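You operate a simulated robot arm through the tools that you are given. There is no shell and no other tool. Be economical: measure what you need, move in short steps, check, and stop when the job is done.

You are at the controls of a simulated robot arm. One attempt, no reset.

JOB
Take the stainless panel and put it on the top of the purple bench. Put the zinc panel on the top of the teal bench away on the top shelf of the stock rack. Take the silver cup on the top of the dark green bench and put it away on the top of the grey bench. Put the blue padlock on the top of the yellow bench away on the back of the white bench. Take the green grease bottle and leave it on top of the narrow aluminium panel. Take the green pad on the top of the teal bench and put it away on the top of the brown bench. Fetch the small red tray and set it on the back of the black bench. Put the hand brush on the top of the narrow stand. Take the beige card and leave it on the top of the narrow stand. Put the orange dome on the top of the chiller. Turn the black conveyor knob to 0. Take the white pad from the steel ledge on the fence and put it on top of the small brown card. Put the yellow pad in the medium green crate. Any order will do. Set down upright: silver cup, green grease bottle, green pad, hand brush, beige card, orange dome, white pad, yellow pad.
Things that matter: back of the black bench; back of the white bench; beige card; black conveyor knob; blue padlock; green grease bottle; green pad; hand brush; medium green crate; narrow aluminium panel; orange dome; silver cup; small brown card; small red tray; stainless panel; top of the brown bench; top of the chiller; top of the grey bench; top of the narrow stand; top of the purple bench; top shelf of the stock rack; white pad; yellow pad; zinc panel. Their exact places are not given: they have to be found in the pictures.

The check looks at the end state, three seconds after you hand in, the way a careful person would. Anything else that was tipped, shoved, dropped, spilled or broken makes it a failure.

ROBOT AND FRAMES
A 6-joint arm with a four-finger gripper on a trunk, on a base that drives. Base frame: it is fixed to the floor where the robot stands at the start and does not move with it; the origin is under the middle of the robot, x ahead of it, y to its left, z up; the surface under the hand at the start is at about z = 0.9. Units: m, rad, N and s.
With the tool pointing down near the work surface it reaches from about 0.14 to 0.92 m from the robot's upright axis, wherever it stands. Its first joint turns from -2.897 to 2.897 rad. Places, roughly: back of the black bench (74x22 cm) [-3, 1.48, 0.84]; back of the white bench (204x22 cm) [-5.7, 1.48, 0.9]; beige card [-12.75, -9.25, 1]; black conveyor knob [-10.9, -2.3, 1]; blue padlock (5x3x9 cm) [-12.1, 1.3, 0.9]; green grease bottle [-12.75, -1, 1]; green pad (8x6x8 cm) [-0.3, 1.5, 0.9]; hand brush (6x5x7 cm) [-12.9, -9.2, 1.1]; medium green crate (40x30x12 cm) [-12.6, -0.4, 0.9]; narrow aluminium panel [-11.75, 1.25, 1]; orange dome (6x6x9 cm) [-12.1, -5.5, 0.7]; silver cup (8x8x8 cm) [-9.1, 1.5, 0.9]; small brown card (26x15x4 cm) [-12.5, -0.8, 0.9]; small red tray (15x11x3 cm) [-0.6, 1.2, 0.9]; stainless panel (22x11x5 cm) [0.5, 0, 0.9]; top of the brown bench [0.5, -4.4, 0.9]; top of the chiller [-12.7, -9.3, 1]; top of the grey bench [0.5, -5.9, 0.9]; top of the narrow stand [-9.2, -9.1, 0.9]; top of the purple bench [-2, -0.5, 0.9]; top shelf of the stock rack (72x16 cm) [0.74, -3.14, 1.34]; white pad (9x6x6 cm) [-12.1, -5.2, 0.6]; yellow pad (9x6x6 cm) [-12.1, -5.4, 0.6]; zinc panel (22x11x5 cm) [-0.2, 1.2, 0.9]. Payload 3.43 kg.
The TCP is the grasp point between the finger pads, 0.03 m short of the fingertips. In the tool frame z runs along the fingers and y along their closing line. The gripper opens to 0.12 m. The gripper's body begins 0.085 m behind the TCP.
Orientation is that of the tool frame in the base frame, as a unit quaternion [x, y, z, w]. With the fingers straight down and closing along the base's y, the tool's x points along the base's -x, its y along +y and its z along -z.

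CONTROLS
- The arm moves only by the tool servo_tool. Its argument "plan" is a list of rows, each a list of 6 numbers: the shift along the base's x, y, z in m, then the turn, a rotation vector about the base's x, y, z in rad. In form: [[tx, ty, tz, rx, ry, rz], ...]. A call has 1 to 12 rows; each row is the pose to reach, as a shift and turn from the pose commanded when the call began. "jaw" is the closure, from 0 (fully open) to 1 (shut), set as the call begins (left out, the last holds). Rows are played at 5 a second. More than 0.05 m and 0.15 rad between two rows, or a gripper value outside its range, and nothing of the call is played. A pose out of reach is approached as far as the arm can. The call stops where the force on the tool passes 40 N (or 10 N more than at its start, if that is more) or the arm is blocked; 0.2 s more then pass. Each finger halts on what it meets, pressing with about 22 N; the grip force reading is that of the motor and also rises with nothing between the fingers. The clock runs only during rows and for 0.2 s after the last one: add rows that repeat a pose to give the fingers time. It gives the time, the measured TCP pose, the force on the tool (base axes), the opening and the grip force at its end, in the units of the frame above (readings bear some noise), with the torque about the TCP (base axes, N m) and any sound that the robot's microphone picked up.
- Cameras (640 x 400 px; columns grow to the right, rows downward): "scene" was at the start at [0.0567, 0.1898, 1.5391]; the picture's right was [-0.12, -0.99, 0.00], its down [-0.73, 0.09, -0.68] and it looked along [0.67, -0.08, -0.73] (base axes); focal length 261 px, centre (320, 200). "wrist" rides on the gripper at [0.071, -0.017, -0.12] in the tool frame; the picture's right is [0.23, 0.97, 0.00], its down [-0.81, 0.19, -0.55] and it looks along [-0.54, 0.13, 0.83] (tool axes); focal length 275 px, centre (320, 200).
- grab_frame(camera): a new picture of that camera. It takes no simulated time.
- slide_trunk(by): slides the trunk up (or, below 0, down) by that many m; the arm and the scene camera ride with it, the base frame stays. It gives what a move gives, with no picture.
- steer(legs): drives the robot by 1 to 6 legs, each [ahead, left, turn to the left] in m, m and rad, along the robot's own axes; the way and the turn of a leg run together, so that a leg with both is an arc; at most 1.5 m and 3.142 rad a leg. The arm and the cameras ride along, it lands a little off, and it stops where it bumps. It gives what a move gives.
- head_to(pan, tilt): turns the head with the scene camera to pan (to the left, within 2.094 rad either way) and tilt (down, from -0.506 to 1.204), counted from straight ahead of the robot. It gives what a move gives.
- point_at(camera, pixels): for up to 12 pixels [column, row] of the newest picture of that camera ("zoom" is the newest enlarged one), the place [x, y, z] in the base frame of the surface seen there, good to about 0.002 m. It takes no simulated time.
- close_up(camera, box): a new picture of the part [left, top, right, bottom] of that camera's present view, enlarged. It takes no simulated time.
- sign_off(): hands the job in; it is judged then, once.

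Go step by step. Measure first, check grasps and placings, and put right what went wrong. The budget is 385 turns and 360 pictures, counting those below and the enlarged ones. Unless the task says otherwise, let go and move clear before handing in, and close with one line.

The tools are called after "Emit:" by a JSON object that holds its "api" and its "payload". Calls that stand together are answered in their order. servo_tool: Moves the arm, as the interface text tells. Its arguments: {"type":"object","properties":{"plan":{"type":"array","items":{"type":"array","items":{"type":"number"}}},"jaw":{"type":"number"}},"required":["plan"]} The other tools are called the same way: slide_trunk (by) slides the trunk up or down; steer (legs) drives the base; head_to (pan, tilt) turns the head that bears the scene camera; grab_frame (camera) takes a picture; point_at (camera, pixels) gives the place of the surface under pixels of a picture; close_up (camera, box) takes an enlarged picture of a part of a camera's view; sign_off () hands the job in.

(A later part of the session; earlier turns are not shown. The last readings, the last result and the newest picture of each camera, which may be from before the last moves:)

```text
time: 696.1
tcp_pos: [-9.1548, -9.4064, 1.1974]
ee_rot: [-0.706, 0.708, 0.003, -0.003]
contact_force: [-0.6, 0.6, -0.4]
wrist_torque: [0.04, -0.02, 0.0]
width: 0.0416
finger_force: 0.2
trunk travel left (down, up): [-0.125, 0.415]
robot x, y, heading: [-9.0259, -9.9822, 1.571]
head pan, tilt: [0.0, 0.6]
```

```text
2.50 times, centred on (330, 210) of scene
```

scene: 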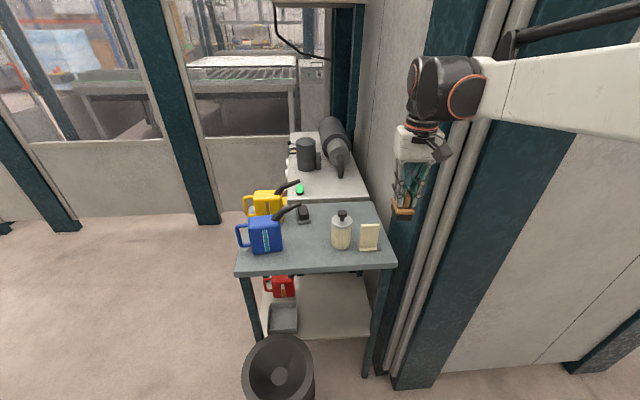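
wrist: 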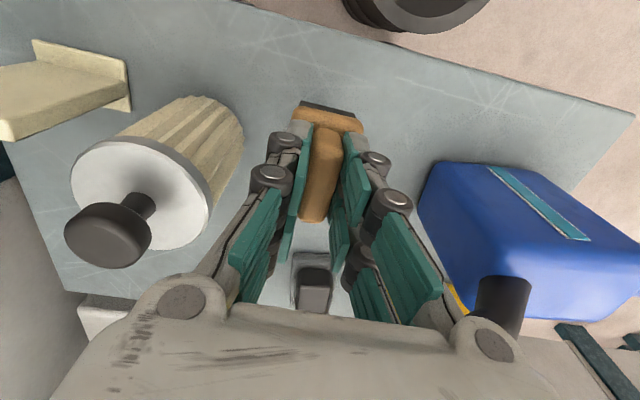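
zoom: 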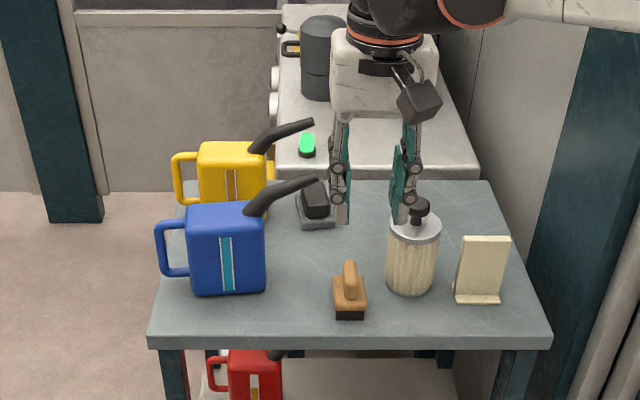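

Both brush and card stand on the narrow stand. Next: the dome on the fence ledge. I'll go back toward the chiller and find the way past it.

Emit:
{"api": "steer", "payload": {"legs": [[-1.2, 0, 0], [-1.25, 0, 0], [0, 1.5, 0], [0, 1.5, 0], [0, 0.5, 0]]}}

Emit:
{"api": "steer", "payload": {"legs": [[1.4, 0, -0.03], [0.7, 0, 0]]}}

Emit:
{"api": "head_to", "payload": {"pan": 0.3, "tilt": 0.4}}

Emit:
{"api": "grab_frame", "payload": {"camera": "scene"}}

```text
time: 724.8
tcp_pos: [-12.643, -11.9703, 1.1975]
ee_rot: [0.717, -0.697, -0.002, 0.002]
contact_force: [0.8, 0.3, -0.3]
wrist_torque: [0.0, -0.01, -0.01]
width: 0.0421
finger_force: 0.1
trunk travel left (down, up): [-0.125, 0.415]
robot x, y, heading: [-12.5003, -12.5421, 1.598]
head pan, tilt: [0.0, 0.6]
```

```text
time: 735.3
tcp_pos: [-12.665, -9.8483, 1.1979]
ee_rot: [0.712, -0.702, -0.002, 0.003]
contact_force: [0.3, -1.2, 0.2]
wrist_torque: [0.0, 0.03, 0.0]
width: 0.042
finger_force: 0.0
trunk travel left (down, up): [-0.125, 0.415]
robot x, y, heading: [-12.529, -10.4244, 1.583]
head pan, tilt: [0.0, 0.6]
```

```text
time: 736.1
tcp_pos: [-12.6658, -9.8483, 1.1967]
ee_rot: [0.712, -0.702, -0.003, 0.003]
contact_force: [0.1, 0.9, -1.0]
wrist_torque: [0.03, -0.02, 0.02]
width: 0.0421
finger_force: 0.1
trunk travel left (down, up): [-0.125, 0.415]
robot x, y, heading: [-12.5347, -10.4243, 1.585]
head pan, tilt: [0.3, 0.4]
```

```text
248 pictures are left
```

scene: 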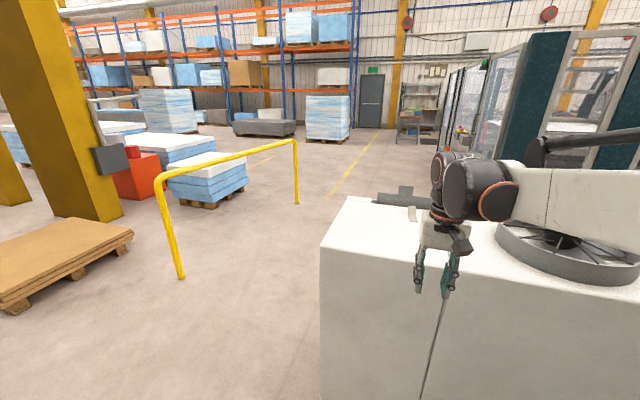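

Emit:
{"api": "point_at", "payload": {"camera": "scene", "pixels": [[181, 277], [297, 203], [322, 240], [130, 235], [245, 185], [340, 200], [440, 150], [463, 165], [450, 130], [470, 135], [25, 310], [405, 140]]}}

Emit:
{"api": "close_up", "payload": {"camera": "scene", "box": [370, 50, 530, 190]}}

```text
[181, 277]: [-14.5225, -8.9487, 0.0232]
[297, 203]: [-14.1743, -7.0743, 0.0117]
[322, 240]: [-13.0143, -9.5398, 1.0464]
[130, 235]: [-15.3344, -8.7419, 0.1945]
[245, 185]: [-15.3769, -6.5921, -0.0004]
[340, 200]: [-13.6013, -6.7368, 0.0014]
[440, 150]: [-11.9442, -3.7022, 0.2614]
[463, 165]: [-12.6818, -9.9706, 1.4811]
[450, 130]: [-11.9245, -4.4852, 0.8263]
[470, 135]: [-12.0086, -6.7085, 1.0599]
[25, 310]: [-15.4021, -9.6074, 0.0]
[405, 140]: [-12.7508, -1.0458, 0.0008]
```

```text
2.86 times, centred on (450, 120) of scene
```

zoom: 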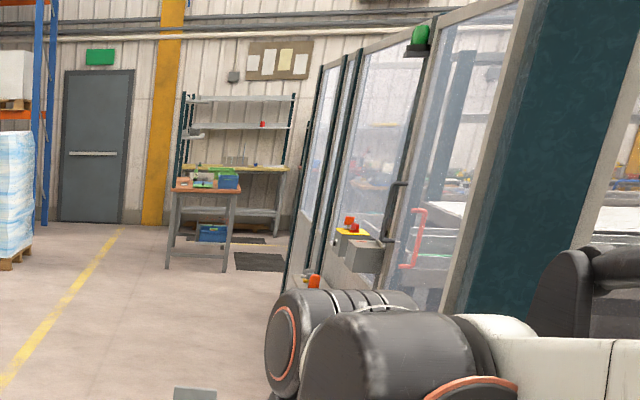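

The passage west of the chiller (x -13.0 to the rail at -14.2) is wide enough. I'll go through at x -13.6 up to the ledge, then face the fence.

Emit:
{"api": "steer", "payload": {"legs": [[0, 1.1, -0.014], [1.5, 0, 0], [1.5, 0, 0], [1.5, 0, 0], [0.4, 0, 0], [0, 0, -1.57]]}}

Emit:
{"api": "head_to", "payload": {"pan": 0, "tilt": 0.4}}

Emit:
{"api": "grab_frame", "payload": {"camera": "scene"}}

```text
time: 768.5
tcp_pos: [-13.3418, -5.335, 1.1962]
ee_rot: [-0.076, 0.997, 0.003, 0.0]
contact_force: [-0.1, -0.1, -0.8]
wrist_torque: [-0.03, -0.02, -0.01]
width: 0.0421
finger_force: 0.1
trunk travel left (down, up): [-0.125, 0.415]
robot x, y, heading: [-13.8923, -5.5536, 0.153]
head pan, tilt: [0.3, 0.4]
```

```text
time: 769.3
tcp_pos: [-13.3419, -5.3332, 1.1965]
ee_rot: [-0.077, 0.997, 0.003, -0.001]
contact_force: [0.5, -0.3, 0.2]
wrist_torque: [0.01, -0.06, 0.01]
width: 0.0421
finger_force: 0.1
trunk travel left (down, up): [-0.125, 0.415]
robot x, y, heading: [-13.8902, -5.5464, 0.152]
head pan, tilt: [0.0, 0.4]
```

```text
246 pictures are left
```

scene: 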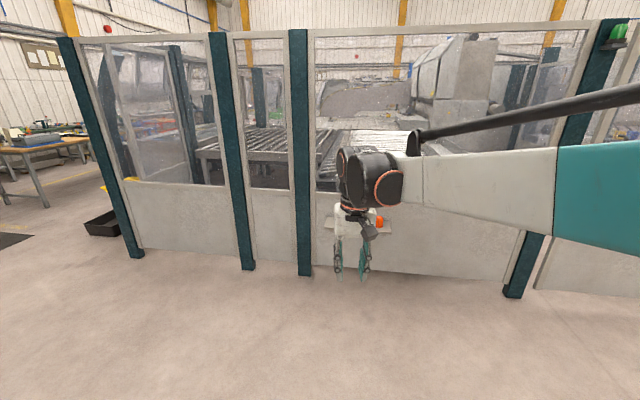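

Emit:
{"api": "steer", "payload": {"legs": [[0, 0, -0.152], [0.75, -0.35, 0]]}}

Emit:
{"api": "head_to", "payload": {"pan": 0.25, "tilt": 0.6}}

Emit:
{"api": "grab_frame", "payload": {"camera": "scene"}}

```text
time: 774.3
tcp_pos: [-12.5794, -5.7753, 1.1967]
ee_rot: [-0.003, 1.0, 0.004, 0.0]
contact_force: [0.3, -0.5, 0.6]
wrist_torque: [0.0, 0.0, 0.0]
width: 0.0418
finger_force: 0.1
trunk travel left (down, up): [-0.125, 0.415]
robot x, y, heading: [-13.1595, -5.9082, 0.007]
head pan, tilt: [0.0, 0.4]
```

```text
time: 775.1
tcp_pos: [-12.5803, -5.7759, 1.1971]
ee_rot: [-0.002, 1.0, 0.003, 0.001]
contact_force: [0.1, 0.0, -0.1]
wrist_torque: [-0.01, -0.03, -0.01]
width: 0.042
finger_force: 0.1
trunk travel left (down, up): [-0.125, 0.415]
robot x, y, heading: [-13.1539, -5.9078, 0.004]
head pan, tilt: [0.25, 0.6]
```

```text
245 pictures are left
```

scene: 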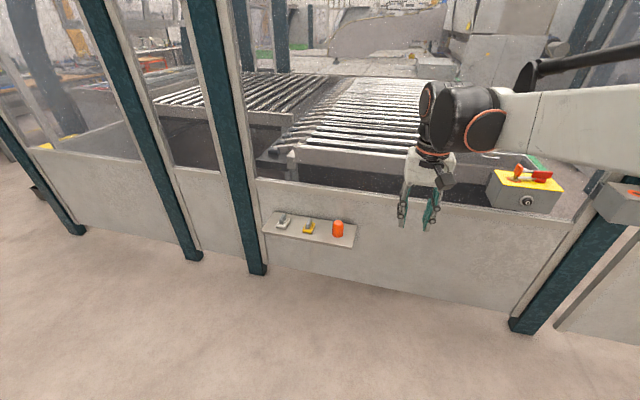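

The ledge holds a white pad (283,221), a yellow pad (308,228) and the orange dome (338,228). Close look and measures.

Emit:
{"api": "close_up", "payload": {"camera": "scene", "box": [250, 195, 370, 265]}}

Emit:
{"api": "point_at", "payload": {"camera": "zoom", "pixels": [[80, 155], [65, 215], [550, 295], [470, 135], [470, 180], [445, 165], [498, 165], [470, 220], [310, 160], [310, 195], [180, 125], [180, 160]]}}

```text
5.33 times, centred on (310, 230) of scene
```

zoom: 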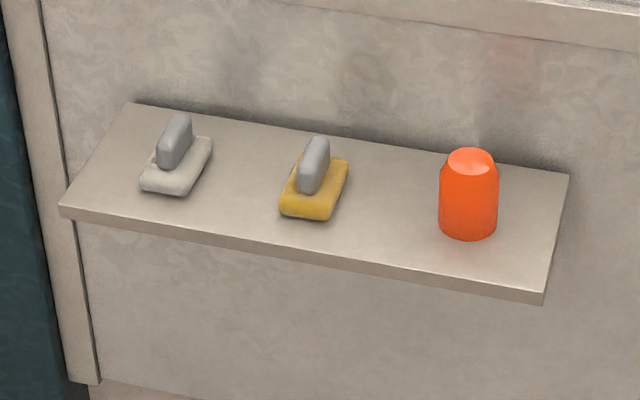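

```text
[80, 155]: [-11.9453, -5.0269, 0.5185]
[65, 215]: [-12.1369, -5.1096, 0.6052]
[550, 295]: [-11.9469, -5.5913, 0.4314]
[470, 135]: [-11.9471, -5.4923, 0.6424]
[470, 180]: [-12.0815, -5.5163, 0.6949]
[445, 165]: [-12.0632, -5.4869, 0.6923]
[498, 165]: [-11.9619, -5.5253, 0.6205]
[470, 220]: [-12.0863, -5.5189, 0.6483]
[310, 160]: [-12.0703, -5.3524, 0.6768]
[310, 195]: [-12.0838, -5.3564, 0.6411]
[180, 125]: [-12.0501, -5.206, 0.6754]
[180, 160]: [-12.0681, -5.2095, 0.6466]
```

The dome is centred near (-12.055,-5.517), top z 0.70, on a ledge at z ≈0.61 with the fence panel right behind (x -11.947). I'll retract the arm, lower the trunk, and drive up.

Emit:
{"api": "servo_tool", "payload": {"plan": [[-0.045, -0.02, 0, 0, 0, 0], [-0.09, -0.05, 0, 0, 0, 0], [-0.135, -0.08, 0, 0, 0, 0], [-0.18, -0.11, 0, 0, 0, 0], [-0.2, -0.13, 0, 0, 0, 0]], "jaw": 0.2}}

Emit:
{"api": "slide_trunk", "payload": {"by": -0.12}}

Emit:
{"api": "steer", "payload": {"legs": [[0.45, 0.4, 0]]}}

Emit:
{"api": "head_to", "payload": {"pan": 0.0, "tilt": 0.9}}

Emit:
{"api": "grab_frame", "payload": {"camera": "scene"}}

Emit:
{"api": "grab_frame", "payload": {"camera": "wrist"}}

```text
refused: row 2 steps farther than a row can; nothing moved
```

```text
time: 776.6
tcp_pos: [-12.5801, -5.7761, 1.0775]
ee_rot: [-0.003, 1.0, 0.002, 0.0]
contact_force: [-0.4, -0.1, 0.2]
wrist_torque: [-0.02, 0.01, 0.0]
width: 0.0421
finger_force: 0.0
trunk travel left (down, up): [-0.005, 0.535]
robot x, y, heading: [-13.1579, -5.9068, 0.006]
head pan, tilt: [0.25, 0.6]
```

```text
time: 780.0
tcp_pos: [-12.1166, -5.3723, 1.0778]
ee_rot: [0.001, 1.0, 0.003, 0.0]
contact_force: [-0.4, 0.1, 0.3]
wrist_torque: [-0.03, -0.02, -0.01]
width: 0.0422
finger_force: 0.1
trunk travel left (down, up): [-0.005, 0.535]
robot x, y, heading: [-12.6903, -5.5003, -0.0]
head pan, tilt: [0.25, 0.6]
```

```text
time: 780.9
tcp_pos: [-12.1154, -5.3723, 1.0779]
ee_rot: [0.002, 1.0, 0.003, 0.0]
contact_force: [0.2, -0.6, -0.3]
wrist_torque: [0.03, -0.03, -0.02]
width: 0.042
finger_force: 0.1
trunk travel left (down, up): [-0.005, 0.535]
robot x, y, heading: [-12.6905, -5.4979, 0.003]
head pan, tilt: [0.0, 0.901]
```

```text
243 pictures are left
```

scene: 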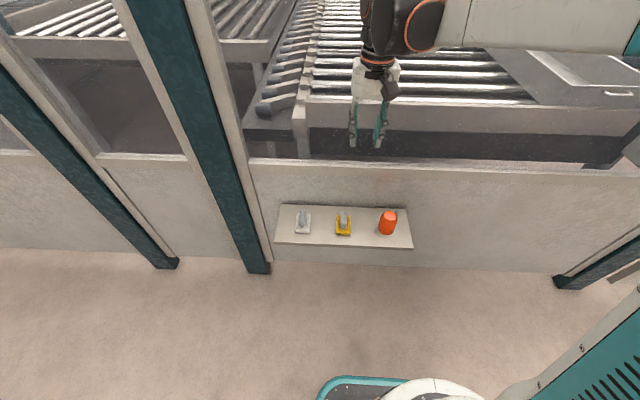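

```text
242 pictures are left
```

wrist: 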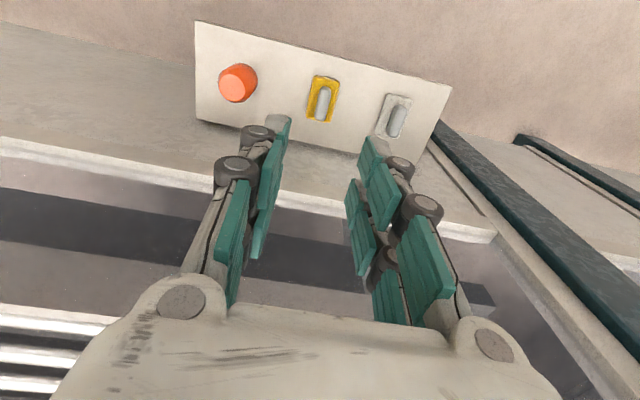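

Emit:
{"api": "close_up", "payload": {"camera": "scene", "box": [265, 190, 425, 270]}}

Emit:
{"api": "point_at", "payload": {"camera": "zoom", "pixels": [[462, 130], [480, 175], [518, 135], [490, 95], [490, 110], [490, 185], [400, 180], [312, 120], [318, 170], [155, 120], [155, 165], [50, 220]]}}

Emit:
{"api": "point_at", "payload": {"camera": "wrist", "pixels": [[220, 85], [235, 85], [250, 80], [238, 100], [235, 70], [270, 110], [325, 100], [395, 120]]}}

```text
4.00 times, centred on (345, 230) of scene
```

zoom: 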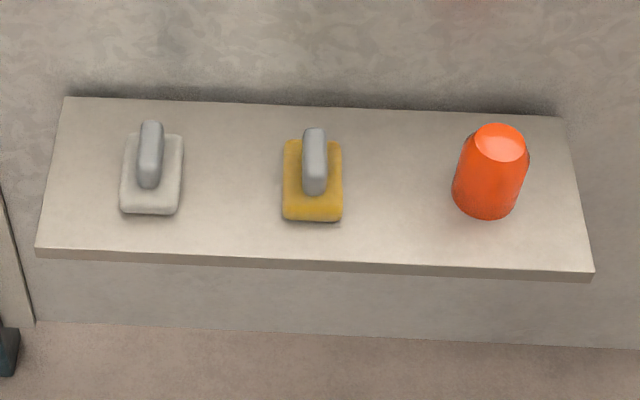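

```text
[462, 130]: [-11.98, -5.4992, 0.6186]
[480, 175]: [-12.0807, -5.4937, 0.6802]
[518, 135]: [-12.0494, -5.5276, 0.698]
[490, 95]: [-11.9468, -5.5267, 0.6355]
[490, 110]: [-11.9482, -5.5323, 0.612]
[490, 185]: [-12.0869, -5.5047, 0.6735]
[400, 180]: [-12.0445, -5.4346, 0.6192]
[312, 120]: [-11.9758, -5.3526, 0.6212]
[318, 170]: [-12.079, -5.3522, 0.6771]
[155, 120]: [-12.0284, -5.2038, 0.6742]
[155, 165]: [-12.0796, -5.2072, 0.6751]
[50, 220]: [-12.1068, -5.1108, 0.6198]
```

```text
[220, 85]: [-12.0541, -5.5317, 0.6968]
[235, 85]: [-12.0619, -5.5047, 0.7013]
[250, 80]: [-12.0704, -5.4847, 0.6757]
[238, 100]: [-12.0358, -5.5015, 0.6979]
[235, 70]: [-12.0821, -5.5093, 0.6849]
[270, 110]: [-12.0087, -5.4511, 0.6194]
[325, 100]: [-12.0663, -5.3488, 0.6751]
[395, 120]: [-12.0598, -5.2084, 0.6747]
```

Ledge z 0.62; dome centre (-12.057,-5.509). I'll slide over, tilt slightly so the wrist stays off the glass, and descend in two calls.

Emit:
{"api": "servo_tool", "payload": {"plan": [[0.01, -0.045, 0, 0, -0.08, 0], [0.02, -0.09, 0, 0, -0.16, 0], [0.035, -0.135, 0, 0, -0.25, 0], [0.05, -0.137, -0.045, 0, -0.25, 0], [0.056, -0.137, -0.09, 0, -0.25, 0], [0.056, -0.137, -0.135, 0, -0.25, 0], [0.056, -0.137, -0.18, 0, -0.25, 0], [0.056, -0.137, -0.225, 0, -0.25, 0], [0.056, -0.137, -0.27, 0, -0.25, 0], [0.056, -0.137, -0.31, 0, -0.25, 0], [0.056, -0.137, -0.31, 0, -0.25, 0]], "jaw": 0.2}}

Emit:
{"api": "grab_frame", "payload": {"camera": "wrist"}}

Emit:
{"api": "grab_frame", "payload": {"camera": "scene"}}

```text
time: 783.2
tcp_pos: [-12.0582, -5.5109, 0.7646]
ee_rot: [0.0, 0.992, 0.003, 0.125]
contact_force: [0.9, -0.3, -0.5]
wrist_torque: [0.05, 0.03, 0.01]
width: 0.096
finger_force: 0.0
trunk travel left (down, up): [-0.005, 0.535]
robot x, y, heading: [-12.692, -5.5007, 0.002]
head pan, tilt: [0.0, 0.901]
```

```text
240 pictures are left
```

wrist: 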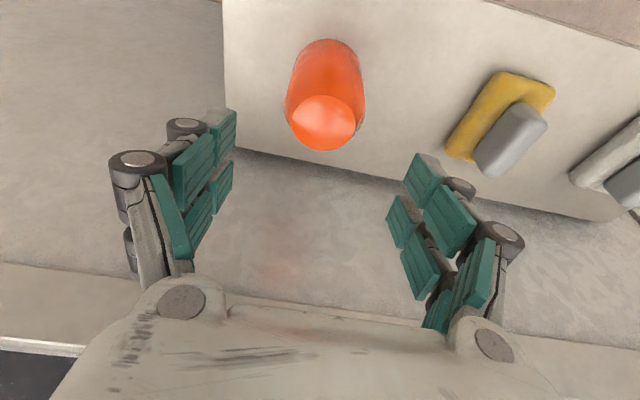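

```text
239 pictures are left
```

scene: 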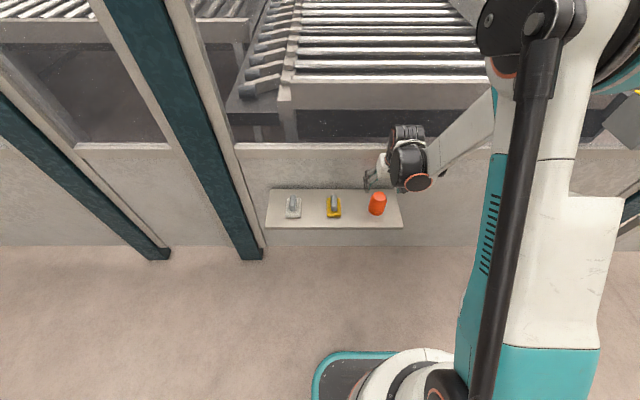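

Emit:
{"api": "servo_tool", "payload": {"plan": [[0, 0.002, -0.035, 0, 0, 0], [0, 0.002, -0.07, 0, 0, 0], [0, 0.002, -0.1, 0, 0, 0], [0, 0.002, -0.1, 0, 0, 0]]}}

Emit:
{"api": "grab_frame", "payload": {"camera": "wrist"}}

```text
time: 784.2
tcp_pos: [-12.0591, -5.5067, 0.6682]
ee_rot: [0.001, 0.992, 0.004, 0.125]
contact_force: [0.3, 0.0, -0.2]
wrist_torque: [-0.01, 0.04, -0.03]
width: 0.0962
finger_force: 0.0
trunk travel left (down, up): [-0.005, 0.535]
robot x, y, heading: [-12.6974, -5.4967, 0.003]
head pan, tilt: [0.0, 0.901]
```

```text
238 pictures are left
```

wrist: 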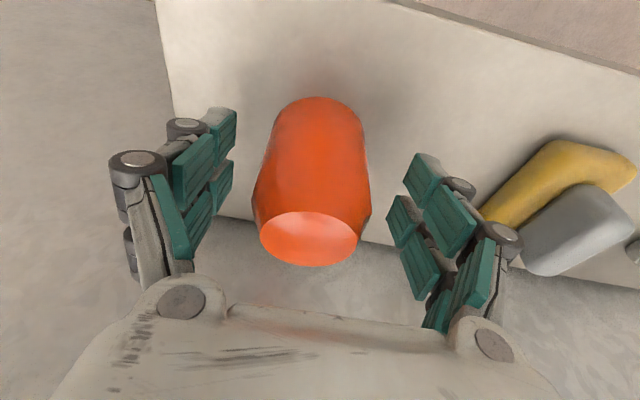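

Straddled. Close, lift and draw back.

Emit:
{"api": "servo_tool", "payload": {"plan": [[0, 0, 0, 0, 0, 0], [0, 0, 0, 0, 0, 0], [0, 0, 0, 0, 0, 0], [0, 0, 0.02, 0, 0, 0], [-0.01, 0, 0.06, 0, 0, 0], [-0.02, 0, 0.1, 0, 0, 0], [-0.03, 0, 0.145, 0, 0, 0], [-0.04, 0, 0.19, 0, 0, 0], [-0.05, 0, 0.235, 0, 0, 0], [-0.07, 0, 0.275, 0, 0, 0], [-0.1, 0, 0.31, 0, 0, 0], [-0.14, 0, 0.33, 0, 0, 0]], "jaw": 1}}

Emit:
{"api": "grab_frame", "payload": {"camera": "wrist"}}

```text
time: 786.9
tcp_pos: [-12.1986, -5.5079, 0.9992]
ee_rot: [0.001, 0.992, 0.003, 0.125]
contact_force: [0.2, 0.2, -0.7]
wrist_torque: [0.01, 0.02, -0.01]
width: 0.0578
finger_force: 22.3
trunk travel left (down, up): [-0.005, 0.535]
robot x, y, heading: [-12.6939, -5.4999, 0.003]
head pan, tilt: [0.0, 0.901]
```

```text
237 pictures are left
```

wrist: 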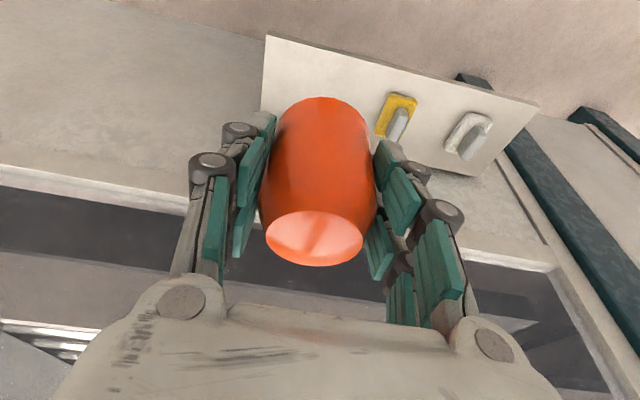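

The dome is held (0.048 above its base). I'll raise the trunk and go sideways to the chiller's west side.

Emit:
{"api": "slide_trunk", "payload": {"by": 0.25}}

Emit:
{"api": "steer", "payload": {"legs": [[-0.8, 0, 0], [0, -1.4, 0], [0, -1.4, 0]]}}

```text
time: 789.4
tcp_pos: [-12.1984, -5.5076, 1.2485]
ee_rot: [0.001, 0.992, 0.003, 0.124]
contact_force: [0.0, 0.1, 0.1]
wrist_torque: [0.01, 0.01, -0.01]
width: 0.0577
finger_force: 21.3
trunk travel left (down, up): [-0.255, 0.285]
robot x, y, heading: [-12.6944, -5.4999, 0.001]
head pan, tilt: [0.0, 0.901]
```

```text
time: 806.9
tcp_pos: [-12.9911, -8.3169, 1.2497]
ee_rot: [-0.005, 0.992, 0.004, 0.125]
contact_force: [-0.3, 0.1, -0.2]
wrist_torque: [0.0, 0.0, 0.0]
width: 0.0578
finger_force: 22.1
trunk travel left (down, up): [-0.255, 0.285]
robot x, y, heading: [-13.4875, -8.3134, 0.013]
head pan, tilt: [0.0, 0.901]
```

Emit:
{"api": "steer", "payload": {"legs": [[0, -1.05, -0.013]]}}

Emit:
{"api": "head_to", "payload": {"pan": 0.0, "tilt": 0.7}}

Emit:
{"api": "grab_frame", "payload": {"camera": "scene"}}

```text
time: 812.4
tcp_pos: [-12.9886, -9.3843, 1.2478]
ee_rot: [0.002, 0.992, 0.004, 0.124]
contact_force: [0.3, -0.4, -0.1]
wrist_torque: [0.01, -0.04, 0.01]
width: 0.0575
finger_force: 22.1
trunk travel left (down, up): [-0.255, 0.285]
robot x, y, heading: [-13.4834, -9.3721, -0.005]
head pan, tilt: [0.0, 0.901]
```

```text
time: 813.1
tcp_pos: [-12.989, -9.3831, 1.2491]
ee_rot: [0.002, 0.992, 0.003, 0.125]
contact_force: [-0.5, 0.2, -1.2]
wrist_torque: [0.01, -0.01, -0.01]
width: 0.0574
finger_force: 21.9
trunk travel left (down, up): [-0.255, 0.285]
robot x, y, heading: [-13.4814, -9.3737, -0.004]
head pan, tilt: [0.0, 0.7]
```

```text
236 pictures are left
```

scene: 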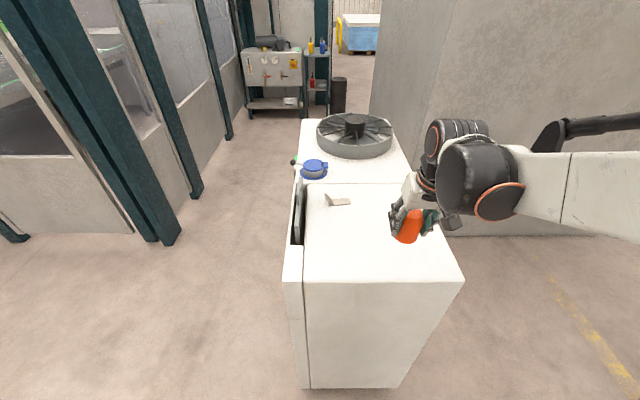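

Clear white top ahead. I'll place the dome at about (-12.78,-9.37).

Emit:
{"api": "servo_tool", "payload": {"plan": [[0.045, 0.005, 0, 0, 0, 0], [0.09, 0.01, 0, 0, 0, 0], [0.135, 0.01, 0, 0, 0, 0], [0.18, 0.01, -0.01, 0, 0, 0], [0.21, 0.01, -0.04, 0, 0, 0], [0.21, 0.01, -0.08, 0, 0, 0], [0.21, 0.01, -0.115, 0, 0, 0], [0.21, 0.01, -0.135, 0, 0, 0], [0.21, 0.01, -0.147, 0, 0, 0], [0.21, 0.01, -0.151, 0, 0, 0]]}}

Emit:
{"api": "grab_frame", "payload": {"camera": "scene"}}

```text
time: 815.3
tcp_pos: [-12.7779, -9.375, 1.0987]
ee_rot: [0.002, 0.992, 0.002, 0.125]
contact_force: [4.1, -0.1, 17.7]
wrist_torque: [-0.1, 0.17, 0.01]
width: 0.0577
finger_force: 22.4
trunk travel left (down, up): [-0.255, 0.285]
robot x, y, heading: [-13.4852, -9.3713, -0.001]
head pan, tilt: [0.0, 0.7]
```

```text
235 pictures are left
```

scene: 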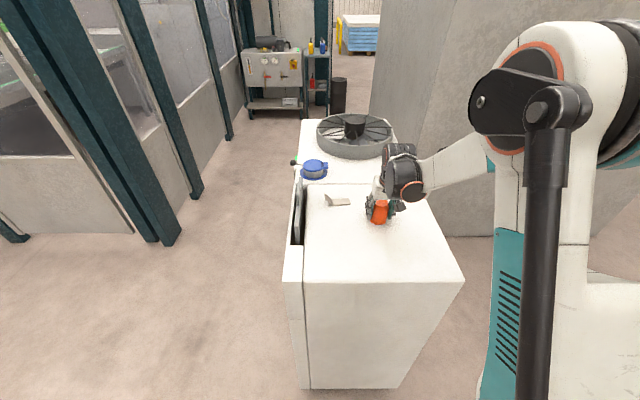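

Contact made. Release and rise along the tool axis.

Emit:
{"api": "servo_tool", "payload": {"plan": [[0, 0, 0, 0, 0, 0], [0, 0, 0, 0, 0, 0], [-0.008, 0, 0.03, 0, 0, 0], [-0.02, 0, 0.075, 0, 0, 0], [-0.032, 0, 0.12, 0, 0, 0], [-0.05, 0, 0.16, 0, 0.08, 0], [-0.08, 0, 0.19, 0, 0.16, 0], [-0.12, 0, 0.2, 0, 0.25, 0], [-0.165, 0, 0.2, 0, 0.25, 0], [-0.21, 0, 0.2, 0, 0.25, 0]], "jaw": 0.2}}

Emit:
{"api": "grab_frame", "payload": {"camera": "scene"}}

```text
time: 817.5
tcp_pos: [-12.9928, -9.3727, 1.2981]
ee_rot: [0.002, 1.0, 0.003, 0.001]
contact_force: [-1.4, -1.1, -0.2]
wrist_torque: [0.01, -0.06, 0.02]
width: 0.0958
finger_force: 0.0
trunk travel left (down, up): [-0.255, 0.285]
robot x, y, heading: [-13.4812, -9.3713, -0.008]
head pan, tilt: [0.0, 0.7]
```

```text
234 pictures are left
```

scene: 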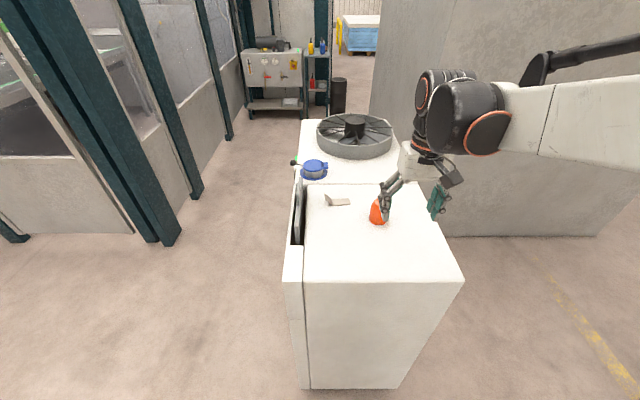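

The dome stands on the chiller. Back to the ledge for the yellow pad.

Emit:
{"api": "steer", "payload": {"legs": [[0, 1.4, 0.006], [0, 1.4, 0], [0, 1.2, 0], [0.7, 0, 0]]}}

Emit:
{"api": "slide_trunk", "payload": {"by": -0.25}}

Emit:
{"api": "head_to", "payload": {"pan": 0.0, "tilt": 0.9}}

Emit:
{"api": "grab_frame", "payload": {"camera": "scene"}}

```text
time: 840.0
tcp_pos: [-12.3181, -5.435, 1.297]
ee_rot: [0.015, 1.0, 0.003, 0.001]
contact_force: [0.7, -0.2, -0.2]
wrist_torque: [0.01, 0.04, 0.03]
width: 0.096
finger_force: 0.1
trunk travel left (down, up): [-0.255, 0.285]
robot x, y, heading: [-12.8143, -5.4241, -0.027]
head pan, tilt: [0.0, 0.7]
```

```text
time: 842.6
tcp_pos: [-12.3175, -5.4353, 1.048]
ee_rot: [0.015, 1.0, 0.003, 0.0]
contact_force: [-0.7, 0.6, 0.0]
wrist_torque: [-0.02, -0.02, -0.02]
width: 0.0962
finger_force: 0.1
trunk travel left (down, up): [-0.005, 0.535]
robot x, y, heading: [-12.8146, -5.4241, -0.024]
head pan, tilt: [0.0, 0.7]
```

```text
time: 843.3
tcp_pos: [-12.3181, -5.4356, 1.0488]
ee_rot: [0.016, 1.0, 0.002, 0.001]
contact_force: [0.0, -0.2, -0.3]
wrist_torque: [0.02, 0.03, 0.02]
width: 0.0963
finger_force: 0.0
trunk travel left (down, up): [-0.005, 0.535]
robot x, y, heading: [-12.8146, -5.4207, -0.028]
head pan, tilt: [0.0, 0.901]
```

```text
233 pictures are left
```

scene: 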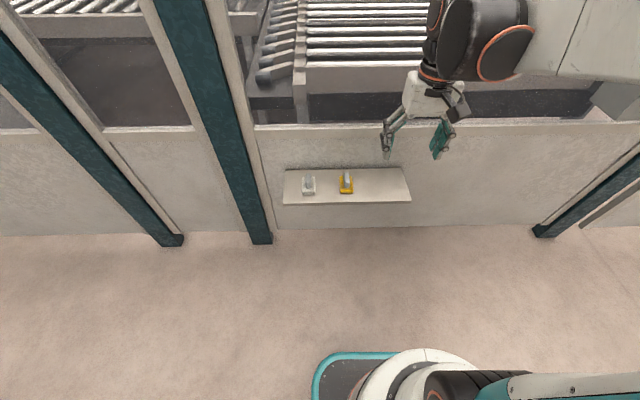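

Emit:
{"api": "close_up", "payload": {"camera": "scene", "box": [280, 155, 420, 215]}}

Emit:
{"api": "point_at", "payload": {"camera": "zoom", "pixels": [[300, 80], [300, 130], [290, 110], [312, 110], [272, 160], [332, 160], [300, 165], [130, 110], [130, 150], [120, 130], [142, 130], [302, 95]]}}

Emit:
{"api": "steer", "payload": {"legs": [[0.1, 0, 0.026]]}}

```text
4.57 times, centred on (350, 185) of scene
```

zoom: 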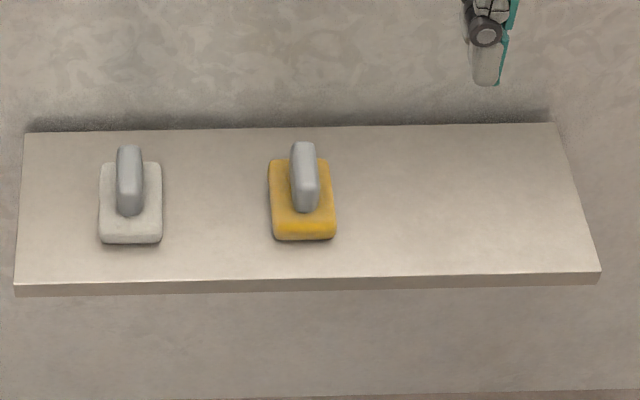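

```text
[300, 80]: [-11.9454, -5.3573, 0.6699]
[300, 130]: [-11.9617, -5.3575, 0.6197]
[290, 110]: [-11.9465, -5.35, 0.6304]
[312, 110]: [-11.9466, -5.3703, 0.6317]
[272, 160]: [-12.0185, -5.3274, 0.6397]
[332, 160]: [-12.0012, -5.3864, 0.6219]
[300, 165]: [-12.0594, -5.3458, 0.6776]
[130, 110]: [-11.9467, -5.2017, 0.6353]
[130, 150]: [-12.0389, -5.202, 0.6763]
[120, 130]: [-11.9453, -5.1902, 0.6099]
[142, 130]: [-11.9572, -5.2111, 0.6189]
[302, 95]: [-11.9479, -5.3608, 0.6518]
```

```text
time: 844.5
tcp_pos: [-12.2181, -5.4234, 1.0474]
ee_rot: [0.0, 1.0, 0.003, 0.0]
contact_force: [0.0, -0.5, 0.4]
wrist_torque: [0.03, -0.01, -0.01]
width: 0.0959
finger_force: 0.1
trunk travel left (down, up): [-0.005, 0.535]
robot x, y, heading: [-12.716, -5.426, -0.001]
head pan, tilt: [0.0, 0.901]
```

Yellow pad's handle centre: (-12.062,-5.350), top z 0.677, base top 0.64. Moving over it with a slight tilt.

Emit:
{"api": "servo_tool", "payload": {"plan": [[0.04, 0.02, 0, 0, -0.07, 0], [0.08, 0.045, 0, 0, -0.14, 0], [0.12, 0.0734, 0, 0, -0.2, 0], [0.15, 0.0734, -0.03, 0, -0.2, 0], [0.156, 0.0734, -0.075, 0, -0.2, 0], [0.156, 0.0734, -0.12, 0, -0.2, 0], [0.156, 0.0734, -0.165, 0, -0.2, 0], [0.156, 0.0734, -0.21, 0, -0.2, 0], [0.156, 0.0734, -0.255, 0, -0.2, 0], [0.156, 0.0734, -0.29, 0, -0.2, 0], [0.156, 0.0734, -0.32, 0, -0.2, 0], [0.156, 0.0734, -0.32, 0, -0.2, 0]], "jaw": 0.45}}

Emit:
{"api": "grab_frame", "payload": {"camera": "wrist"}}

```text
time: 847.1
tcp_pos: [-12.0647, -5.3508, 0.7256]
ee_rot: [0.0, 0.995, 0.003, 0.099]
contact_force: [0.1, 0.0, -0.3]
wrist_torque: [-0.01, 0.03, 0.02]
width: 0.0659
finger_force: 0.2
trunk travel left (down, up): [-0.005, 0.535]
robot x, y, heading: [-12.7136, -5.4279, -0.001]
head pan, tilt: [0.0, 0.901]
```

```text
231 pictures are left
```

wrist: 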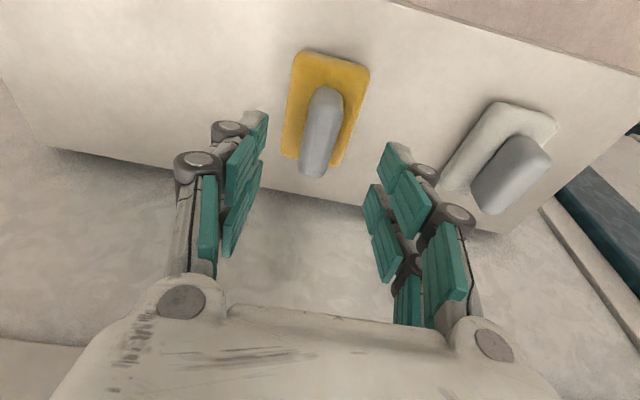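

Emit:
{"api": "point_at", "payload": {"camera": "wrist", "pixels": [[325, 95], [318, 130], [312, 165], [306, 140], [335, 130], [312, 175], [328, 88]]}}

```text
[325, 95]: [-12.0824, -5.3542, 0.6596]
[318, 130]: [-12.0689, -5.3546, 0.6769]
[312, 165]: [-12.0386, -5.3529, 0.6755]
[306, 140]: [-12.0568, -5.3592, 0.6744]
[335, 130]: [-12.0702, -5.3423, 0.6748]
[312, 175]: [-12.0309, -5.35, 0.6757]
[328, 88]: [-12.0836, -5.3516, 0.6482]
```

Emit:
{"api": "servo_tool", "payload": {"plan": [[0.008, -0.001, -0.025, 0, 0, 0], [0.008, -0.001, -0.048, 0, 0, 0], [0.008, -0.001, -0.048, 0, 0, 0]]}}

Emit:
{"api": "servo_tool", "payload": {"plan": [[0, 0, 0, 0, 0, 0], [0, 0, 0, 0, 0, 0], [0, 0, 0, 0, 0, 0], [0, 0, 0.02, 0, 0, 0], [-0.01, 0, 0.06, 0, 0, 0], [-0.02, 0, 0.1, 0, 0, 0], [-0.03, 0, 0.145, 0, 0, 0], [-0.04, 0, 0.19, 0, 0, 0], [-0.05, 0, 0.235, 0, 0, 0], [-0.07, 0, 0.275, 0, 0, 0], [-0.1, 0, 0.31, 0, 0, 0], [-0.14, 0, 0.33, 0, 0, 0]], "jaw": 1}}

Emit:
{"api": "grab_frame", "payload": {"camera": "wrist"}}

```text
time: 847.9
tcp_pos: [-12.0565, -5.3501, 0.6793]
ee_rot: [0.001, 0.995, 0.003, 0.099]
contact_force: [0.6, -0.2, 0.3]
wrist_torque: [-0.03, 0.03, -0.02]
width: 0.0662
finger_force: 0.1
trunk travel left (down, up): [-0.005, 0.535]
robot x, y, heading: [-12.7135, -5.4232, 0.004]
head pan, tilt: [0.0, 0.901]
```

```text
time: 850.5
tcp_pos: [-12.1938, -5.351, 1.0089]
ee_rot: [0.0, 0.995, 0.003, 0.101]
contact_force: [0.6, -0.5, -0.1]
wrist_torque: [-0.02, 0.05, -0.01]
width: 0.0215
finger_force: 21.9
trunk travel left (down, up): [-0.005, 0.535]
robot x, y, heading: [-12.7108, -5.4259, 0.001]
head pan, tilt: [0.0, 0.901]
```

```text
230 pictures are left
```

wrist: 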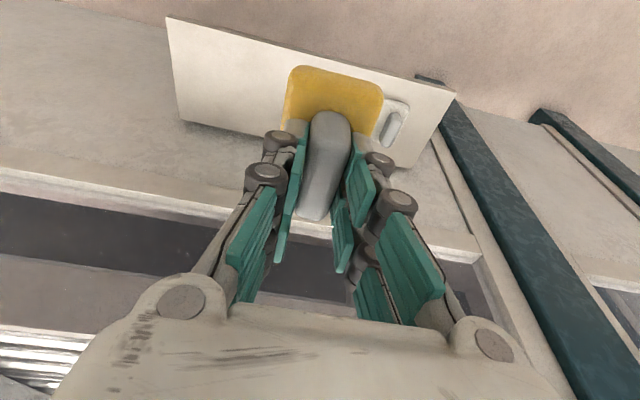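

The yellow pad is held (0.059 above its base). I'll raise the trunk and drive north to the table with the crate.

Emit:
{"api": "slide_trunk", "payload": {"by": 0.25}}

Emit:
{"api": "steer", "payload": {"legs": [[-0.5, 0, 0], [0, 0, 1.57], [1.5, 0, 0], [1.4, 0, 0]]}}

Emit:
{"api": "head_to", "payload": {"pan": 0.0, "tilt": 0.4}}

Emit:
{"api": "grab_frame", "payload": {"camera": "scene"}}

```text
time: 853.1
tcp_pos: [-12.1952, -5.3518, 1.2593]
ee_rot: [0.001, 0.995, 0.004, 0.101]
contact_force: [0.3, 0.9, -0.2]
wrist_torque: [-0.03, -0.02, 0.03]
width: 0.0213
finger_force: 22.0
trunk travel left (down, up): [-0.255, 0.285]
robot x, y, heading: [-12.7134, -5.4287, 0.0]
head pan, tilt: [0.0, 0.901]
```

```text
time: 873.3
tcp_pos: [-13.3694, -2.0276, 1.2591]
ee_rot: [0.714, -0.693, -0.074, -0.067]
contact_force: [-0.1, -1.1, -0.3]
wrist_torque: [0.01, -0.01, 0.02]
width: 0.0215
finger_force: 22.4
trunk travel left (down, up): [-0.255, 0.285]
robot x, y, heading: [-13.2797, -2.5423, 1.601]
head pan, tilt: [0.0, 0.901]
```

```text
time: 874.2
tcp_pos: [-13.3703, -2.0279, 1.2579]
ee_rot: [0.713, -0.693, -0.074, -0.068]
contact_force: [-0.2, 1.0, -0.6]
wrist_torque: [0.0, 0.01, -0.01]
width: 0.0216
finger_force: 21.9
trunk travel left (down, up): [-0.255, 0.285]
robot x, y, heading: [-13.2803, -2.5438, 1.606]
head pan, tilt: [0.0, 0.4]
```

```text
229 pictures are left
```

scene: 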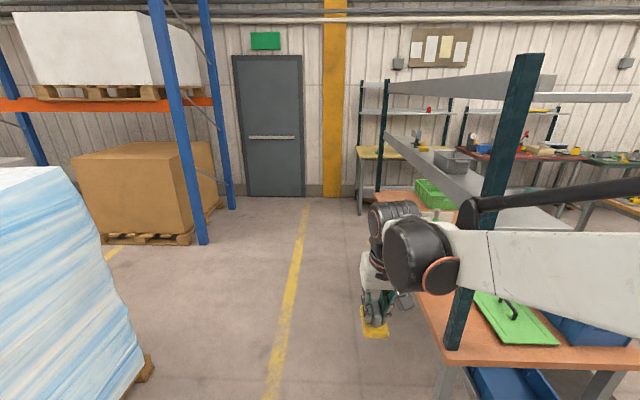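

Emit:
{"api": "point_at", "payload": {"camera": "scene", "pixels": [[445, 360], [640, 355], [455, 340], [525, 70], [385, 100], [500, 320], [560, 330], [435, 200], [455, 160], [430, 190], [140, 370], [600, 300]]}}

Emit:
{"api": "close_up", "payload": {"camera": "scene", "box": [350, 50, 640, 400]}}

```text
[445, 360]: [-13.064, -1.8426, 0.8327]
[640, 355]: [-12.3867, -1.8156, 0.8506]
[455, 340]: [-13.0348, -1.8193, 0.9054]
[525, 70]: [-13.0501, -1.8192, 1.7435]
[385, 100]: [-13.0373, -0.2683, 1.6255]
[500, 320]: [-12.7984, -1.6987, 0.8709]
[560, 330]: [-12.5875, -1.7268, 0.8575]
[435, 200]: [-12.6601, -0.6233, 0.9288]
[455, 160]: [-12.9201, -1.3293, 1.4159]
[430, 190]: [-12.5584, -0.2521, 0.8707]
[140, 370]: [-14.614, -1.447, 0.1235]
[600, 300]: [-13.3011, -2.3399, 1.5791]
```

```text
1.14 times, centred on (495, 225) of scene
```

zoom: 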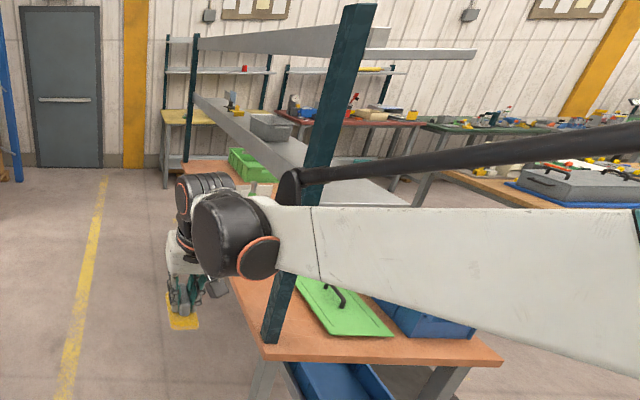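

The table's rack stands on its west edge, so I must work from its east side. I'll turn east and look at the aisle between the table and the next.

Emit:
{"api": "steer", "payload": {"legs": [[0, 0, -1.606]]}}

Emit:
{"api": "head_to", "payload": {"pan": 0.2, "tilt": 0.35}}

Emit:
{"api": "grab_frame", "payload": {"camera": "scene"}}

```text
time: 878.5
tcp_pos: [-12.7602, -2.4723, 1.2599]
ee_rot: [0.004, 0.995, 0.003, 0.101]
contact_force: [0.4, -0.6, 0.0]
wrist_torque: [0.0, -0.03, -0.01]
width: 0.0215
finger_force: 21.8
trunk travel left (down, up): [-0.255, 0.285]
robot x, y, heading: [-13.2768, -2.5445, -0.009]
head pan, tilt: [0.0, 0.4]
```

```text
time: 879.3
tcp_pos: [-12.761, -2.4717, 1.2596]
ee_rot: [0.004, 0.995, 0.002, 0.1]
contact_force: [0.9, -0.6, -0.2]
wrist_torque: [-0.03, 0.03, -0.03]
width: 0.0216
finger_force: 21.9
trunk travel left (down, up): [-0.255, 0.285]
robot x, y, heading: [-13.2813, -2.5438, -0.006]
head pan, tilt: [0.201, 0.351]
```

```text
227 pictures are left
```

scene: 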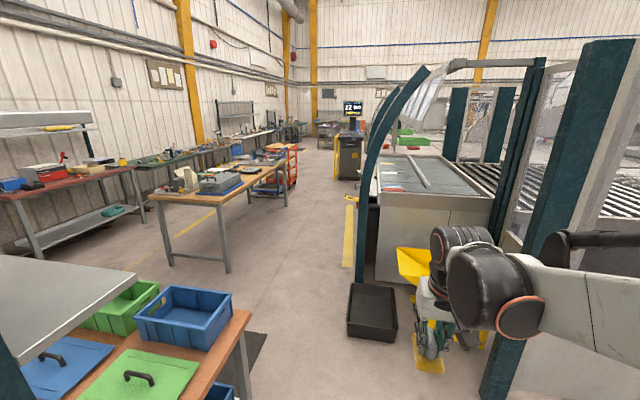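

Emit:
{"api": "point_at", "payload": {"camera": "scene", "pixels": [[248, 318], [240, 370], [350, 330], [375, 290], [396, 325], [360, 275], [230, 270], [175, 262], [285, 205], [250, 345], [480, 385], [420, 340]]}}

```text
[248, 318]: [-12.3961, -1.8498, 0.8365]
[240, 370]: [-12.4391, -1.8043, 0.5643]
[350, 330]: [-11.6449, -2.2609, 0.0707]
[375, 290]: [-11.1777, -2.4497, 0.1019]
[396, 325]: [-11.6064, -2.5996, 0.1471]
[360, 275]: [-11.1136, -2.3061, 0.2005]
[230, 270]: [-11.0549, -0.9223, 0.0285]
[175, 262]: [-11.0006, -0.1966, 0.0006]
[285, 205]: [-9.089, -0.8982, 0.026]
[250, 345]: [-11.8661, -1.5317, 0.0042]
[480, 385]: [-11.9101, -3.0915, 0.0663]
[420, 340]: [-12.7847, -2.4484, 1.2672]
```

The way in is clear: east to x -12, then north between the tables. I'll end facing west at about (-12.0,-1.0).

Emit:
{"api": "steer", "payload": {"legs": [[1.3, 0, 0], [0, 0, 1.575], [1.5, 0, 0], [0, 0, 1.57]]}}

Emit:
{"api": "head_to", "payload": {"pan": 0.0, "tilt": 0.65}}

Emit:
{"api": "grab_frame", "payload": {"camera": "scene"}}

```text
time: 900.5
tcp_pos: [-12.4506, -1.1358, 1.258]
ee_rot: [0.995, -0.017, -0.1, 0.0]
contact_force: [-0.3, -0.3, -1.5]
wrist_torque: [0.0, -0.01, -0.03]
width: 0.0214
finger_force: 22.0
trunk travel left (down, up): [-0.255, 0.285]
robot x, y, heading: [-11.926, -1.0744, 3.107]
head pan, tilt: [0.201, 0.351]
```

```text
time: 901.3
tcp_pos: [-12.4503, -1.137, 1.2591]
ee_rot: [0.995, -0.016, -0.1, 0.001]
contact_force: [-0.4, 0.4, 0.2]
wrist_torque: [-0.02, -0.02, -0.04]
width: 0.0216
finger_force: 22.4
trunk travel left (down, up): [-0.255, 0.285]
robot x, y, heading: [-11.9327, -1.0771, 3.11]
head pan, tilt: [0.0, 0.649]
```

```text
226 pictures are left
```

scene: 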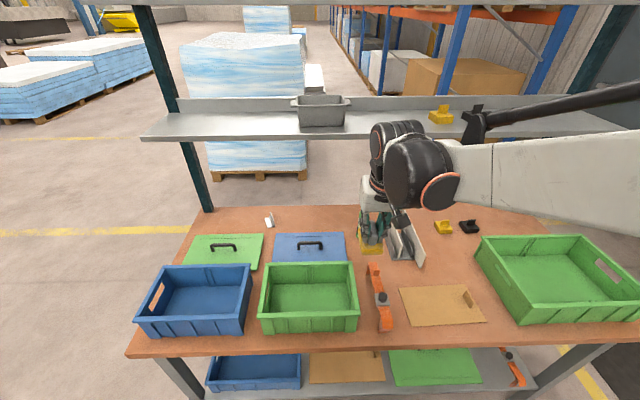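

Right is +y here: the medium green crate is at (560,275), the brown card at (440,305). Measuring.

Emit:
{"api": "point_at", "payload": {"camera": "scene", "pixels": [[560, 290], [480, 240], [575, 240], [525, 315], [637, 310], [440, 305], [402, 290], [480, 290], [410, 325], [486, 322], [468, 300], [412, 245]]}}

Emit:
{"api": "close_up", "payload": {"camera": "scene", "box": [340, 180, 640, 345]}}

```text
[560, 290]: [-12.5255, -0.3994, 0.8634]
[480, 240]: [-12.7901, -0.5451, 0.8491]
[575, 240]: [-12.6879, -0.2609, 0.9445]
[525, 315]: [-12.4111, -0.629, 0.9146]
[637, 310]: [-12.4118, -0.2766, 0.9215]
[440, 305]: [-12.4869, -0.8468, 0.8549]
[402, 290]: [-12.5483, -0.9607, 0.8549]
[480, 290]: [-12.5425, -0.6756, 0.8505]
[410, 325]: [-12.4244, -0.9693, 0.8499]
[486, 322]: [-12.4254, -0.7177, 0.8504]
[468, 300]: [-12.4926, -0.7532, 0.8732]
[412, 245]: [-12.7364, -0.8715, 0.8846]
```

```text
2.13 times, centred on (490, 262) of scene
```

zoom: 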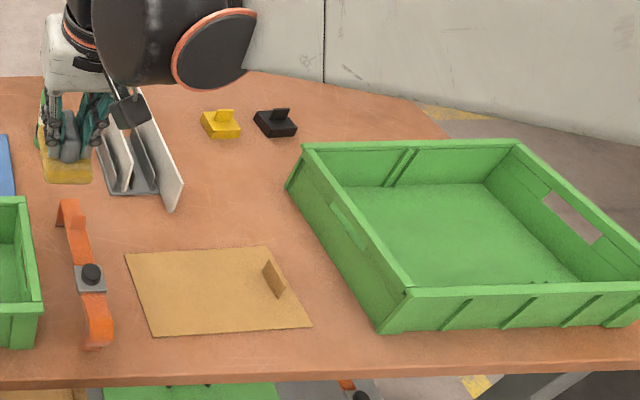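

The crate's floor is at z 0.863, spanning x -12.72 to -12.41, y -0.64 to -0.26. I'll sidestep right and put the yellow pad in its middle.

Emit:
{"api": "steer", "payload": {"legs": [[0, -0.6, 0.03]]}}

Emit:
{"api": "grab_frame", "payload": {"camera": "scene"}}

```text
time: 904.7
tcp_pos: [-12.4367, -0.547, 1.2593]
ee_rot: [0.995, -0.006, -0.101, 0.002]
contact_force: [1.2, 0.7, -0.2]
wrist_torque: [-0.02, 0.01, 0.0]
width: 0.0217
finger_force: 22.3
trunk travel left (down, up): [-0.255, 0.285]
robot x, y, heading: [-11.9203, -0.4783, 3.129]
head pan, tilt: [0.0, 0.649]
```

```text
224 pictures are left
```

scene: 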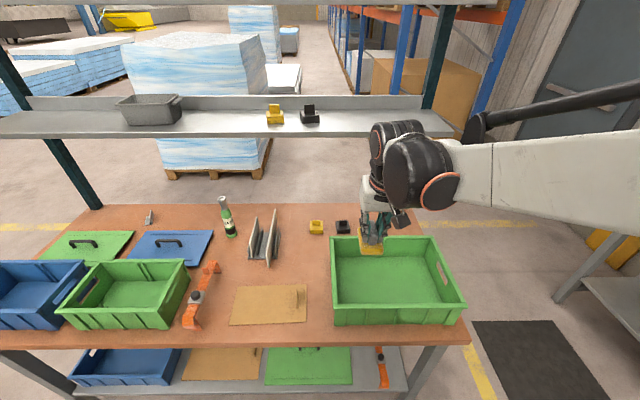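

The green bottle is at (227,218). First the pad: check the crate floor here.

Emit:
{"api": "point_at", "payload": {"camera": "scene", "pixels": [[390, 285], [340, 295], [430, 290], [390, 262], [332, 240], [460, 300], [335, 300], [438, 240], [227, 235], [227, 205]]}}

Emit:
{"api": "servo_tool", "payload": {"plan": [[-0.03, 0.025, 0, 0, 0, 0], [-0.06, 0.05, 0, 0, 0, 0], [-0.09, 0.075, 0, 0, 0, 0], [-0.12, 0.1, 0, 0, 0, 0], [-0.12, 0.1, -0.045, 0, 0, 0], [-0.12, 0.1, -0.09, 0, 0, 0], [-0.12, 0.1, -0.135, 0, 0, 0], [-0.12, 0.1, -0.135, 0, 0, 0]]}}

Emit:
{"api": "grab_frame", "payload": {"camera": "scene"}}

```text
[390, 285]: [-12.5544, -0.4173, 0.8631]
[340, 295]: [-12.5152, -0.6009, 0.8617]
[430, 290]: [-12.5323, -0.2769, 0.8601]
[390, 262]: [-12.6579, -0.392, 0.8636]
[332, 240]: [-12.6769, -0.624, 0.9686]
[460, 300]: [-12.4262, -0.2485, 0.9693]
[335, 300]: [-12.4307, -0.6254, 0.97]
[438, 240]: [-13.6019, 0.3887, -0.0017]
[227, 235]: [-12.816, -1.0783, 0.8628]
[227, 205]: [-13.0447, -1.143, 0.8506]
```

```text
time: 906.5
tcp_pos: [-12.5552, -0.4489, 1.1219]
ee_rot: [0.995, -0.006, -0.1, 0.002]
contact_force: [0.3, 0.2, -1.0]
wrist_torque: [0.02, -0.01, 0.01]
width: 0.0214
finger_force: 22.2
trunk travel left (down, up): [-0.255, 0.285]
robot x, y, heading: [-11.916, -0.4812, 3.132]
head pan, tilt: [0.0, 0.649]
```

```text
223 pictures are left
```

scene: 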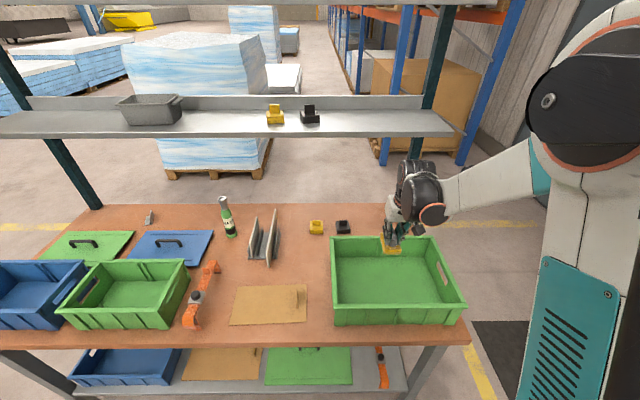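

Emit:
{"api": "servo_tool", "payload": {"plan": [[0, 0, -0.045, 0, 0, 0], [0, 0, -0.09, 0, 0, 0], [0, 0, -0.135, 0, 0, 0], [0, 0, -0.175, 0, 0, 0], [0, 0, -0.192, 0, 0, 0], [0, 0, -0.1985, 0, 0, 0], [0, 0, -0.2, 0, 0, 0]]}}

Emit:
{"api": "grab_frame", "payload": {"camera": "scene"}}

```text
time: 908.1
tcp_pos: [-12.5561, -0.4482, 0.9228]
ee_rot: [0.995, -0.006, -0.1, 0.002]
contact_force: [0.4, 0.5, -0.6]
wrist_torque: [-0.01, 0.02, 0.01]
width: 0.0217
finger_force: 22.0
trunk travel left (down, up): [-0.255, 0.285]
robot x, y, heading: [-11.9181, -0.4816, 3.134]
head pan, tilt: [0.0, 0.649]
```

```text
222 pictures are left
```

scene: 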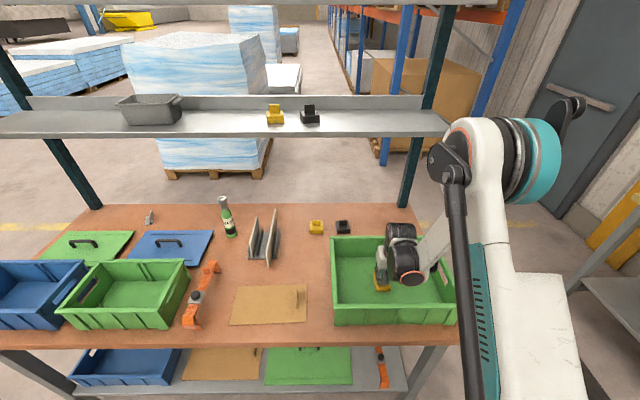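

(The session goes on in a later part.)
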